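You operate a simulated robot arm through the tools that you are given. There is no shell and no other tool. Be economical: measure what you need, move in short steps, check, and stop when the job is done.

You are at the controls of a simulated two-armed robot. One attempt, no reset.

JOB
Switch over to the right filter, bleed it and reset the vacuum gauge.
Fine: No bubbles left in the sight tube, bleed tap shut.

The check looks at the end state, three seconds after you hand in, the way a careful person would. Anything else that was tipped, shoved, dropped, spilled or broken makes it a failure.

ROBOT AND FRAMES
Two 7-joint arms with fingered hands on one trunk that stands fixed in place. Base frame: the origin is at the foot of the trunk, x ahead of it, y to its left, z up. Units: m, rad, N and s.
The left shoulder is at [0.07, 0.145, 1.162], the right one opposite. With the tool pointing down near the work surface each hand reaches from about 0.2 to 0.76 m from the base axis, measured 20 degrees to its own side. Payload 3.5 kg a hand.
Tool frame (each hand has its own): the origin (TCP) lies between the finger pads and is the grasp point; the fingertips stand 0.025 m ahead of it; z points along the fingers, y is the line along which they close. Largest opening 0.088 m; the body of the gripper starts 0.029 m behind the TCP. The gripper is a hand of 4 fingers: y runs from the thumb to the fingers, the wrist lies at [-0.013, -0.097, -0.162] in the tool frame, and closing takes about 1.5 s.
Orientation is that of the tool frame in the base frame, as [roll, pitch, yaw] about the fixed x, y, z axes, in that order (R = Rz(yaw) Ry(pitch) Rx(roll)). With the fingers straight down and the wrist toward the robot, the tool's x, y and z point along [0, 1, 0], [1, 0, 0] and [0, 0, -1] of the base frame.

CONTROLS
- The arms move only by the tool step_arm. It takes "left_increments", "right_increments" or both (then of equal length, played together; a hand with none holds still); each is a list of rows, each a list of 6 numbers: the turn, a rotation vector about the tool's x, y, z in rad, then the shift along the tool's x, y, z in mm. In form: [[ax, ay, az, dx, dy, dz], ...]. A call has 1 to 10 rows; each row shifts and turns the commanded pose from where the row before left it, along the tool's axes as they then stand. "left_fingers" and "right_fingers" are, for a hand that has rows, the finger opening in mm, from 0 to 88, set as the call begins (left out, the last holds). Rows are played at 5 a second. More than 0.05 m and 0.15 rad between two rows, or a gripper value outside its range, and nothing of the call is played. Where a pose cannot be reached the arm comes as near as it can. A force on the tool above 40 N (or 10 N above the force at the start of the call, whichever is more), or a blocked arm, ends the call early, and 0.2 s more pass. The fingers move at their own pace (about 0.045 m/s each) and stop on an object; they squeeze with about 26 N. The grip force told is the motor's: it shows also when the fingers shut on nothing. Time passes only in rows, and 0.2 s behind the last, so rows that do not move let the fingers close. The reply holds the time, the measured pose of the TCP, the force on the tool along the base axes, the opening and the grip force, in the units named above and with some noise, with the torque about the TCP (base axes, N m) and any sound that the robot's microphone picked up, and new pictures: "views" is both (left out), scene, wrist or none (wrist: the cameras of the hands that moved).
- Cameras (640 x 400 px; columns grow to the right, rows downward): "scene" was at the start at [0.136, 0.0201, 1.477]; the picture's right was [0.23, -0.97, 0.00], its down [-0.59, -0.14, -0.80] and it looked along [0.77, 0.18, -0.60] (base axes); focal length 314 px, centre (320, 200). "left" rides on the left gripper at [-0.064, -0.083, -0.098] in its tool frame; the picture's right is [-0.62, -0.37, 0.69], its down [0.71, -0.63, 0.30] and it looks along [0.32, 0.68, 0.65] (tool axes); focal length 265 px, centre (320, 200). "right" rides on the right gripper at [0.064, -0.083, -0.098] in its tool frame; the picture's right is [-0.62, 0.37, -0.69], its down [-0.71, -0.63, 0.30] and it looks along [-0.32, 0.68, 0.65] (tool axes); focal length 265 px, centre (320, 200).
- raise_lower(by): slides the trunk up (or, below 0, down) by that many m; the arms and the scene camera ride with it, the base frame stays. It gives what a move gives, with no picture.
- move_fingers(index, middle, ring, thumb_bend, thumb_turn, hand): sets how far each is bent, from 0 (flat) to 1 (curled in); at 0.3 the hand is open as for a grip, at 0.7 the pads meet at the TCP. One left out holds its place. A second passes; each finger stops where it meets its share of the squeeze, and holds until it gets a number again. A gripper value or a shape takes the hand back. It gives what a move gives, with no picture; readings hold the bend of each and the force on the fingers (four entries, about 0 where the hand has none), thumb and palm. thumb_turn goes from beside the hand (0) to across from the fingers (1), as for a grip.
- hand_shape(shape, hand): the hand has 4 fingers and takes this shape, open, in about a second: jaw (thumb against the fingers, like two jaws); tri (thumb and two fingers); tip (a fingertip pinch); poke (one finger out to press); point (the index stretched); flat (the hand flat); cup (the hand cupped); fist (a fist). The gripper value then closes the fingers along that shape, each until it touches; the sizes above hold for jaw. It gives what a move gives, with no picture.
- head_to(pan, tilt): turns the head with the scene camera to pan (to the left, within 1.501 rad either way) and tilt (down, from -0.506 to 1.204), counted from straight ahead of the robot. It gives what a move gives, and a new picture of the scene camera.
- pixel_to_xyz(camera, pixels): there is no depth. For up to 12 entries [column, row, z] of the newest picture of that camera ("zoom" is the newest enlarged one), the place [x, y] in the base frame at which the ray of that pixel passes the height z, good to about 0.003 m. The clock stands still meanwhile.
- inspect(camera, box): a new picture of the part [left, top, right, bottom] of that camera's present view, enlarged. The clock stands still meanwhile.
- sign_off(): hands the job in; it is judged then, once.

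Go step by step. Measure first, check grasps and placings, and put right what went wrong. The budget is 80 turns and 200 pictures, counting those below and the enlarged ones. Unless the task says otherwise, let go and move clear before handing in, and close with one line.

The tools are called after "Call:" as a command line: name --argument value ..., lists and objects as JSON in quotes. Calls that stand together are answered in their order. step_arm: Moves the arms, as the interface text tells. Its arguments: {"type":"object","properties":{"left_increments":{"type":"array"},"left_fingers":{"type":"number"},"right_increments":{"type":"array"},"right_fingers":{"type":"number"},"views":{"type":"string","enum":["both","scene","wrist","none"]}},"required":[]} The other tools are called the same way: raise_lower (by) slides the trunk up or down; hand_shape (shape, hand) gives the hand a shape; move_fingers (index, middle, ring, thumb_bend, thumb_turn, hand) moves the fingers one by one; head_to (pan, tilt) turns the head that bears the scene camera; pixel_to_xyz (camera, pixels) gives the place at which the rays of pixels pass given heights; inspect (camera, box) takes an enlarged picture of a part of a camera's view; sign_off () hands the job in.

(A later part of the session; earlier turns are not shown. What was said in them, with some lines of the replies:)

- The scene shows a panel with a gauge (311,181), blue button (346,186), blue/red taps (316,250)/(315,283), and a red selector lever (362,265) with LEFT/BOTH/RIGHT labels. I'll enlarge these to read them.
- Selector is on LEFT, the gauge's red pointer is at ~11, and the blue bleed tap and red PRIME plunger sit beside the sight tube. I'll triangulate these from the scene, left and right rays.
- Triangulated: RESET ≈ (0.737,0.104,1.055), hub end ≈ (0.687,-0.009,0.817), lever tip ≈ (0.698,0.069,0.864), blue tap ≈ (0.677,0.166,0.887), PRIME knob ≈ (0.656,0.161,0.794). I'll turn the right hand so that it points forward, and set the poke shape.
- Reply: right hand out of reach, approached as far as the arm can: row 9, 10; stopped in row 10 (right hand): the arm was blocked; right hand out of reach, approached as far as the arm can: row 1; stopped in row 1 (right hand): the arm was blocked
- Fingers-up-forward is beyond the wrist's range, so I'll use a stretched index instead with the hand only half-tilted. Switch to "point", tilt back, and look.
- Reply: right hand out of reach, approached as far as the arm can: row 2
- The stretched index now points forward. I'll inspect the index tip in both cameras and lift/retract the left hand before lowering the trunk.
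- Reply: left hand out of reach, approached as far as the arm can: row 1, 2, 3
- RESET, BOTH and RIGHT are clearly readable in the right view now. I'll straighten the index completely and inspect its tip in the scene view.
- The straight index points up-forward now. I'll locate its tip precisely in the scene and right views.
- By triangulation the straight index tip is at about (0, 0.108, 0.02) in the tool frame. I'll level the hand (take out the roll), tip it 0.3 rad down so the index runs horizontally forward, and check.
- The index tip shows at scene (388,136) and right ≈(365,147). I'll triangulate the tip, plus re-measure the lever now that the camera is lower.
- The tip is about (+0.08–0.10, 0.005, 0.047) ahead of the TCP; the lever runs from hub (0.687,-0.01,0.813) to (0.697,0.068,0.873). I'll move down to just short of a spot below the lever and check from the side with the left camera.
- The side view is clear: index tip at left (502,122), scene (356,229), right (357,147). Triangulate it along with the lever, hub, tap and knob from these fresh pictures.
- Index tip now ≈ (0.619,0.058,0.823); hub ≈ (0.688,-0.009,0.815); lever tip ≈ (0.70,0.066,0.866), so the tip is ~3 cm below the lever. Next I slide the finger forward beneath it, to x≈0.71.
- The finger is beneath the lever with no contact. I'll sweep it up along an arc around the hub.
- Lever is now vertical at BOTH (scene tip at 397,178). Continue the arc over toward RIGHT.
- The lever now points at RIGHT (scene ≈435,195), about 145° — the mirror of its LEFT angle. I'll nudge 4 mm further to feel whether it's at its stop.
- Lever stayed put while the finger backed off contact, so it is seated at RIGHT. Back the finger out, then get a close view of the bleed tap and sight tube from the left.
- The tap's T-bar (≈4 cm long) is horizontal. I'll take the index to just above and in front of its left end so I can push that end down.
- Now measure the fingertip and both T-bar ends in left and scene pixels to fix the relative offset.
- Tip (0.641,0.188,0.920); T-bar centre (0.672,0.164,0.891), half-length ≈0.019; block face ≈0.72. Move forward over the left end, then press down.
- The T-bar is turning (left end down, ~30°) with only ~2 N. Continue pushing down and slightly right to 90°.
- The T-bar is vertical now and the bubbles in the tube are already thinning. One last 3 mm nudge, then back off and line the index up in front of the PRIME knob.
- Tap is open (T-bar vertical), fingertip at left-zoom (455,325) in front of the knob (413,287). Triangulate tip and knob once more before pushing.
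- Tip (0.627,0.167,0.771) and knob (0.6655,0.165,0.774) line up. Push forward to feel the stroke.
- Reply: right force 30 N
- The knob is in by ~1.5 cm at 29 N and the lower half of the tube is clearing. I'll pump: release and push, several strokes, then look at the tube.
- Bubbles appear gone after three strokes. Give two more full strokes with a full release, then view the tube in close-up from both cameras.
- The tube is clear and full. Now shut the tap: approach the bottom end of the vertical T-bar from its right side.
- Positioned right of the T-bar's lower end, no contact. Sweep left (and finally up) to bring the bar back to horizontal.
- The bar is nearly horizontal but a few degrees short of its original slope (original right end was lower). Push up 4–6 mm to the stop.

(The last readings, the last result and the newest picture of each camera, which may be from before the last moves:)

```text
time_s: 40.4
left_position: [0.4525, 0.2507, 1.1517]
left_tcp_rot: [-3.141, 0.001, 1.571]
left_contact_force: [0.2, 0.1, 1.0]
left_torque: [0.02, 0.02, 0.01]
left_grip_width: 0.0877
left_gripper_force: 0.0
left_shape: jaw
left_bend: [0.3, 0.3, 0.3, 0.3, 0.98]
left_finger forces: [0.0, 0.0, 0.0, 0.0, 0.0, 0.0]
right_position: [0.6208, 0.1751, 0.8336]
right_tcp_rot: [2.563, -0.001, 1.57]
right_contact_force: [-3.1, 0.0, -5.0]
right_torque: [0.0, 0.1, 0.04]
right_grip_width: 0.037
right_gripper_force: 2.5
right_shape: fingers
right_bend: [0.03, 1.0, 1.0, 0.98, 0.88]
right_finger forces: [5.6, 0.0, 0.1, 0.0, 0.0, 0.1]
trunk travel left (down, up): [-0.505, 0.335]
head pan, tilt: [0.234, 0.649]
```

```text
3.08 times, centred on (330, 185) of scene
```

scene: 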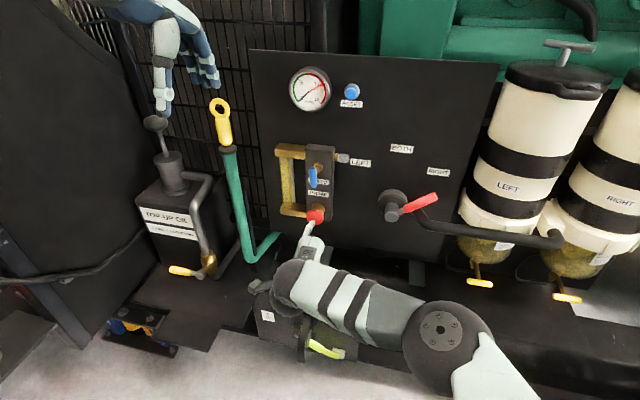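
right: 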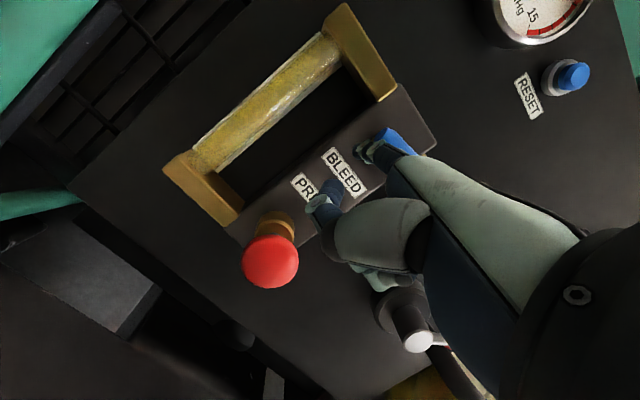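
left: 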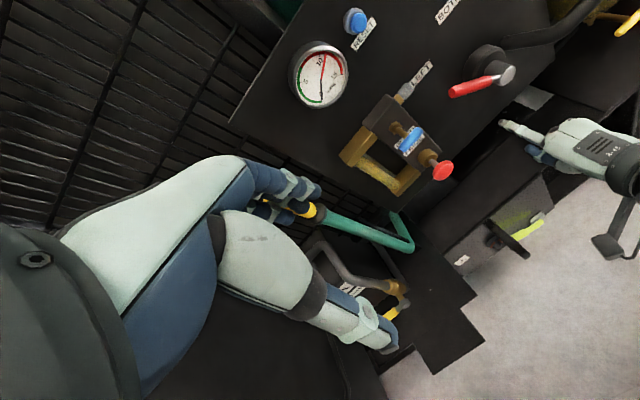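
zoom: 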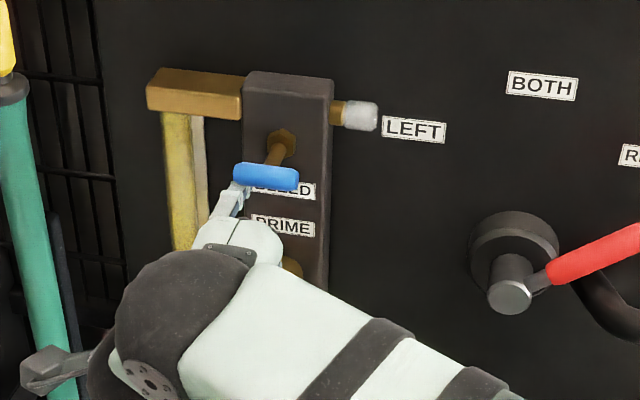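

Stop felt (5 N) and the bar matches its original closed slope. Back out and raise the finger to in front of RESET.

Call:
step_arm --right_increments '[[0, 0, 0, 0, -2.5, 3.8], [0, 0, 0, 0, -25, -16.5], [0, 0, 0, 0, -25, -16.5], [0, 0, 0, -15.8, 19.2, -29.3], [0, 0, 0, -15.8, 19.2, -29.3], [0, 0, 0, -15.8, 19.2, -29.3], [0, 0, 0, -15.8, 19.2, -29.3], [0, 0, 0, -15.8, 19.2, -29.3], [0, 0, 0, 0, 22, 14.5], [0, 0, 0, 0, 22, 14.5]]'

Call:
inspect --camera "left" --box '[280, 0, 480, 150]'

Call:
inspect --camera "scene" --box '[280, 50, 420, 140]'

Call:
inspect --camera "right" --box '[200, 40, 440, 220]'

```text
time_s: 42.6
left_position: [0.4543, 0.2496, 1.1499]
left_tcp_rot: [-3.14, 0.0, 1.572]
left_contact_force: [0.2, -1.0, -0.1]
left_torque: [0.03, 0.0, 0.01]
left_grip_width: 0.0876
left_gripper_force: 0.0
left_shape: jaw
left_bend: [0.3, 0.3, 0.3, 0.3, 0.98]
left_finger forces: [0.1, 0.0, 0.0, 0.1, 0.0, 0.0]
right_position: [0.6158, 0.0935, 1.0046]
right_tcp_rot: [2.562, -0.004, 1.573]
right_contact_force: [0.1, 0.4, 0.8]
right_torque: [0.02, -0.02, 0.0]
right_grip_width: 0.04
right_gripper_force: 0.0
right_shape: fingers
right_bend: [0.0, 1.0, 1.0, 0.98, 0.88]
right_finger forces: [0.1, 0.0, 0.0, 0.0, 0.1, 0.1]
trunk travel left (down, up): [-0.505, 0.335]
head pan, tilt: [0.234, 0.649]
```

scene: 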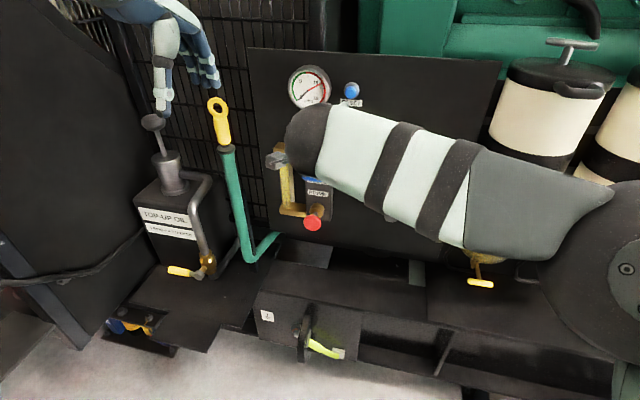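
right: 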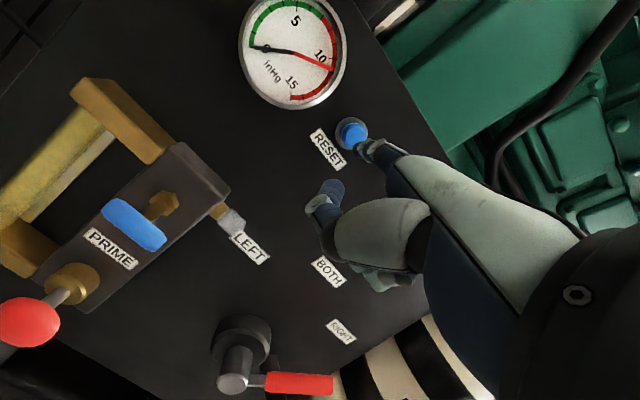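

```text
2.67 times, centred on (380, 75) of left
```

zoom: 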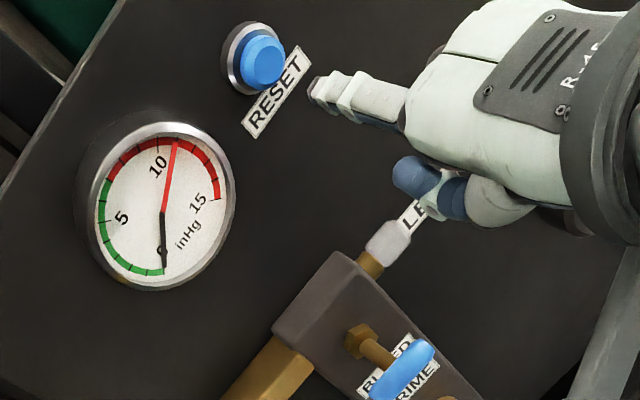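

```text
4.44 times, centred on (350, 95) of scene
```

zoom: 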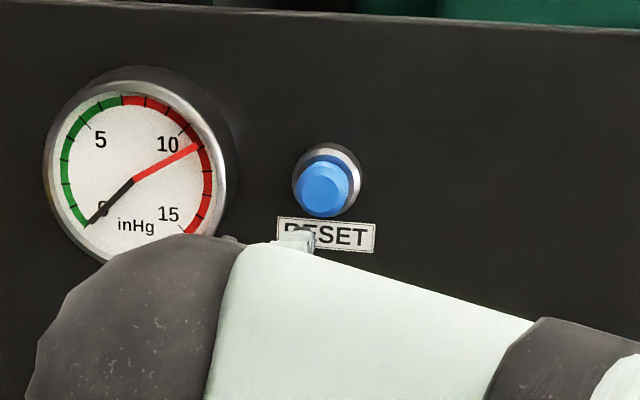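

```text
2.22 times, centred on (320, 130) of right
```

zoom: 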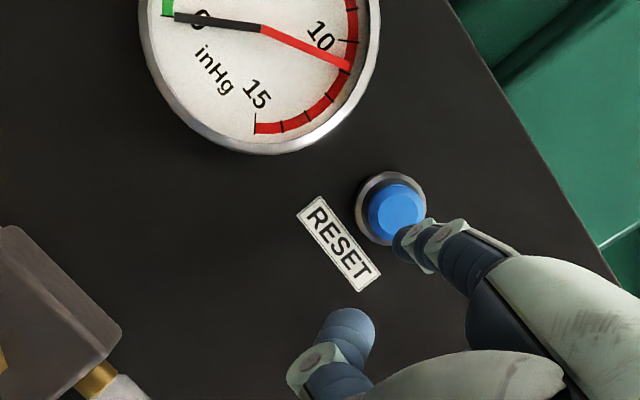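

Measure the fingertip and RESET button in both views before pressing.

Call:
pixel_to_xyz --camera "left" --pixels '[[379, 32, 1.1], [379, 32, 1.0], [359.4, 23.3, 1.1], [359.4, 23.3, 1.0]]'

Call:
pixel_to_xyz --camera "scene" --pixels '[[345, 104.7, 1.1], [345, 104.7, 1.0], [351.1, 92.7, 1.1], [351.1, 92.7, 1.0]]'

```text
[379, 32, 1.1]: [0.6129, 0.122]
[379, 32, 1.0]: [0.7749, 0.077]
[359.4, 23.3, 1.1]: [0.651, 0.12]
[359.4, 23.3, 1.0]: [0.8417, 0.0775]
```

```text
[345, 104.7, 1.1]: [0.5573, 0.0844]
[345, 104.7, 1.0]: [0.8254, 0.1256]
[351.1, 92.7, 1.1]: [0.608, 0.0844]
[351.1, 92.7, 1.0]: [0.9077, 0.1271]
```

Tip ≈ (0.683,0.102,1.055), button ≈ (0.729,0.102,1.059): aligned. Push forward to press.

Call:
step_arm --right_increments '[[0, 0, 0, 0, 11.4, 3.5], [0, 0, 0, 0, 10, 5], [0, 0, 0, 0, 9.2, 6], [0, 0, 0, 0, 6.7, 4.4], [0, 0, 0, 0, 4.2, 2.7], [0, 0, 0, 0, 4.2, 2.7], [0, 0, 0, 0, 0, 0]]'

Call:
inspect --camera "left" --box '[280, 0, 480, 150]'

```text
time_s: 44.2
left_position: [0.4462, 0.2503, 1.1541]
left_tcp_rot: [3.137, 0.0, 1.569]
left_contact_force: [0.7, 0.6, 0.2]
left_torque: [-0.04, -0.02, -0.01]
left_grip_width: 0.0875
left_gripper_force: 0.1
left_shape: jaw
left_bend: [0.3, 0.3, 0.3, 0.3, 0.98]
left_finger forces: [0.0, 0.0, 0.0, 0.0, 0.0, 0.0]
right_position: [0.6652, 0.0859, 1.0191]
right_tcp_rot: [2.56, -0.024, 1.559]
right_contact_force: [-23.8, 3.9, 0.7]
right_torque: [-0.13, -1.06, 0.47]
right_grip_width: 0.0362
right_gripper_force: 11.1
right_shape: fingers
right_bend: [0.02, 1.0, 1.0, 0.98, 0.88]
right_finger forces: [22.6, 0.0, 0.0, 0.0, 0.0, 0.1]
trunk travel left (down, up): [-0.505, 0.335]
head pan, tilt: [0.234, 0.649]
heard: click
```

scene: 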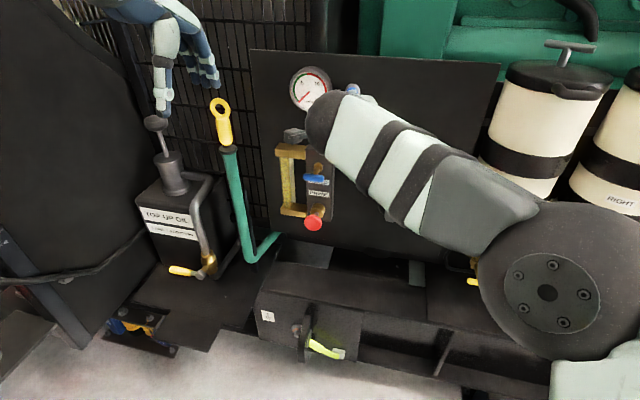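
right: 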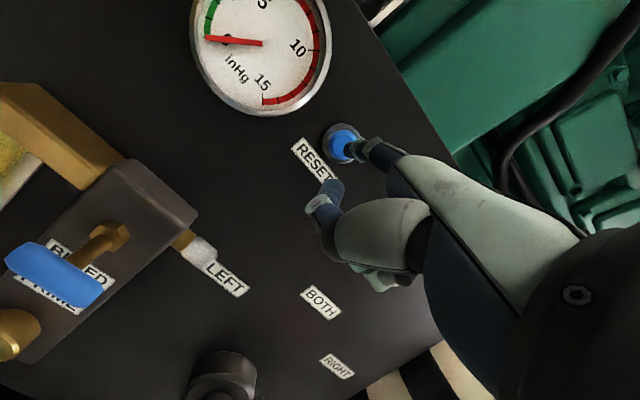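

```text
2.67 times, centred on (380, 75) of left
```

zoom: 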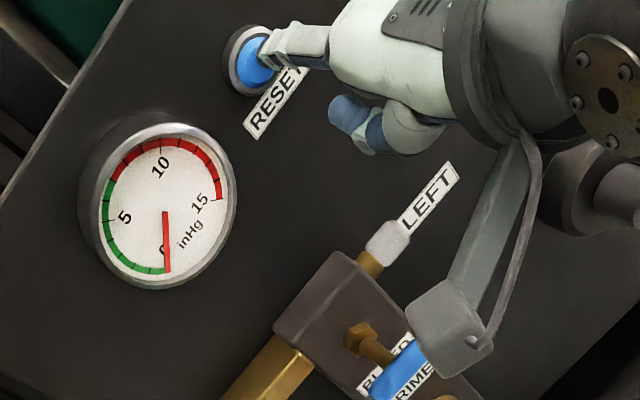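

Click heard, and the red pointer has dropped to 0. Back straight out and check everything.

Call:
step_arm --right_increments '[[0, 0, 0, 0, -20, -13], [0, 0, 0, 0, -25, -16.4], [0, 0, 0, 0, -25, -16.4], [0, 0, 0, 0, -25, -16.4], [0, 0, 0, -25, -15, -10], [0, 0, 0, -40, 0, 0], [0, 0, 0, -40, 0, 0], [0, 0, 0, -40, 0, 0]]'

Call:
inspect --camera "scene" --box '[250, 50, 470, 240]'

Call:
inspect --camera "left" --box '[330, 70, 490, 210]'

Call:
inspect --camera "scene" --box '[265, 135, 345, 235]'

```text
time_s: 46.0
left_position: [0.4521, 0.2481, 1.1506]
left_tcp_rot: [-3.141, -0.001, 1.572]
left_contact_force: [0.9, 0.1, -0.5]
left_torque: [0.01, 0.0, 0.02]
left_grip_width: 0.0876
left_gripper_force: 0.0
left_shape: jaw
left_bend: [0.3, 0.3, 0.3, 0.3, 0.98]
left_finger forces: [0.0, 0.0, 0.1, 0.1, 0.0, 0.0]
right_position: [0.5335, -0.0516, 1.0117]
right_tcp_rot: [2.562, -0.006, 1.57]
right_contact_force: [-0.2, 0.1, -0.5]
right_torque: [0.02, -0.01, 0.02]
right_grip_width: 0.0406
right_gripper_force: 0.0
right_shape: fingers
right_bend: [0.0, 1.0, 1.0, 0.98, 0.88]
right_finger forces: [0.1, 0.1, 0.0, 0.0, 0.0, 0.0]
trunk travel left (down, up): [-0.505, 0.335]
head pan, tilt: [0.234, 0.649]
```

scene: 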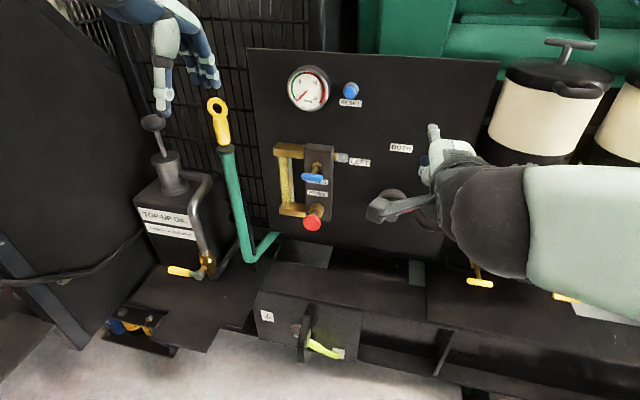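
right: 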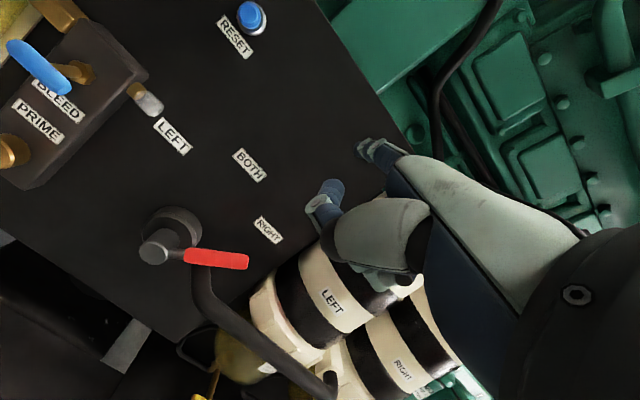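

```text
2.11 times, centred on (360, 145) of scene
```

zoom: 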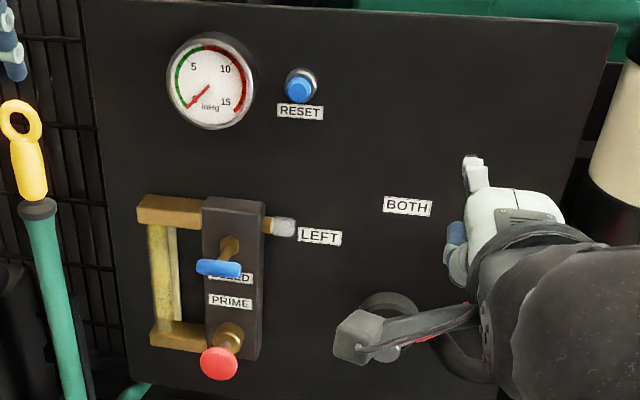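

```text
2.86 times, centred on (410, 140) of left
```

zoom: 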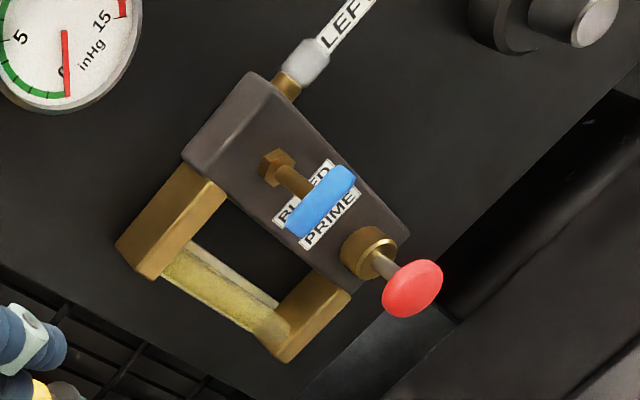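

```text
4.00 times, centred on (305, 185) of scene
```

zoom: 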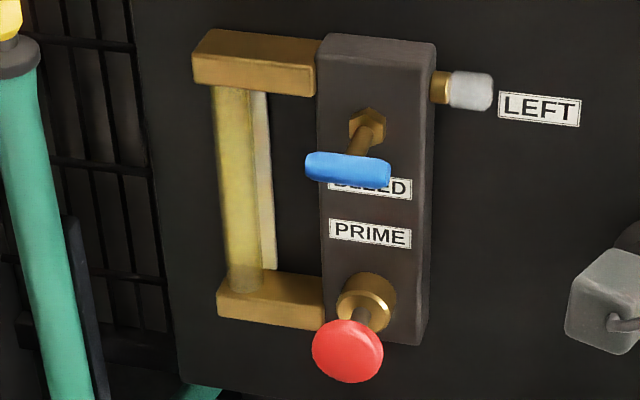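

Gauge at 0, tap shut, tube clear. I'll pull the hand farther back and to the side to check the lever unobstructed.

Call:
step_arm --right_increments '[[0, 0, 0, 0, -25, -16.4], [0, 0, 0, 0, -25, -16.4], [0, 0, 0, -40, 0, 0], [0, 0, 0, -40, 0, 0], [0, 0, 0, -40, 0, 0]]' --views "scene"

Call:
inspect --camera "scene" --box '[340, 120, 480, 240]'

```text
time_s: 47.2
left_position: [0.4529, 0.2476, 1.1509]
left_tcp_rot: [3.141, -0.004, 1.571]
left_contact_force: [-1.0, -0.1, 0.5]
left_torque: [0.02, 0.03, -0.03]
left_grip_width: 0.088
left_gripper_force: 0.1
left_shape: jaw
left_bend: [0.3, 0.3, 0.3, 0.3, 0.98]
left_finger forces: [0.0, 0.0, 0.1, 0.1, 0.0, 0.0]
right_position: [0.4756, -0.1746, 1.0096]
right_tcp_rot: [2.564, -0.004, 1.569]
right_contact_force: [-0.2, 0.2, 0.1]
right_torque: [0.03, -0.01, 0.0]
right_grip_width: 0.0405
right_gripper_force: 0.0
right_shape: fingers
right_bend: [0.0, 1.0, 1.0, 0.98, 0.88]
right_finger forces: [0.1, 0.1, 0.0, 0.1, 0.0, 0.1]
trunk travel left (down, up): [-0.505, 0.335]
head pan, tilt: [0.234, 0.649]
```

scene: 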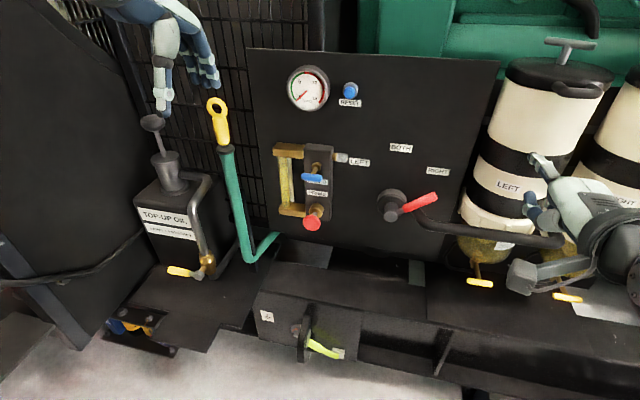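

```text
3.33 times, centred on (410, 180) of scene
```

zoom: 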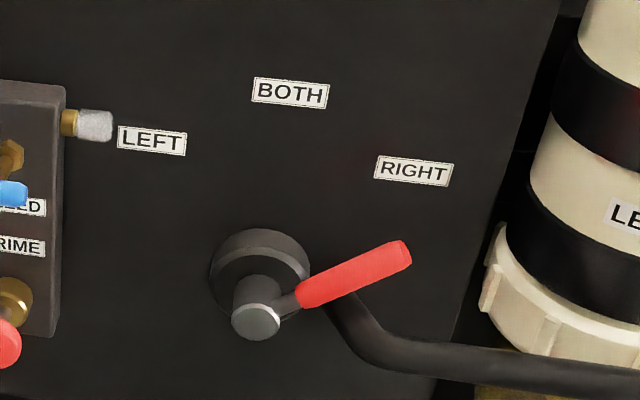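

The lever rests at RIGHT (scene 419,202), the tap bar is horizontal, the tube is clear, the gauge reads 0 and both hands are clear, so I'm handing in.

Call:
sign_off

```text
The job is handed in.
```

The selector is on the right filter, the line is bled with no bubbles left in the sight tube, the bleed tap is shut, and the vacuum gauge is reset to 0.
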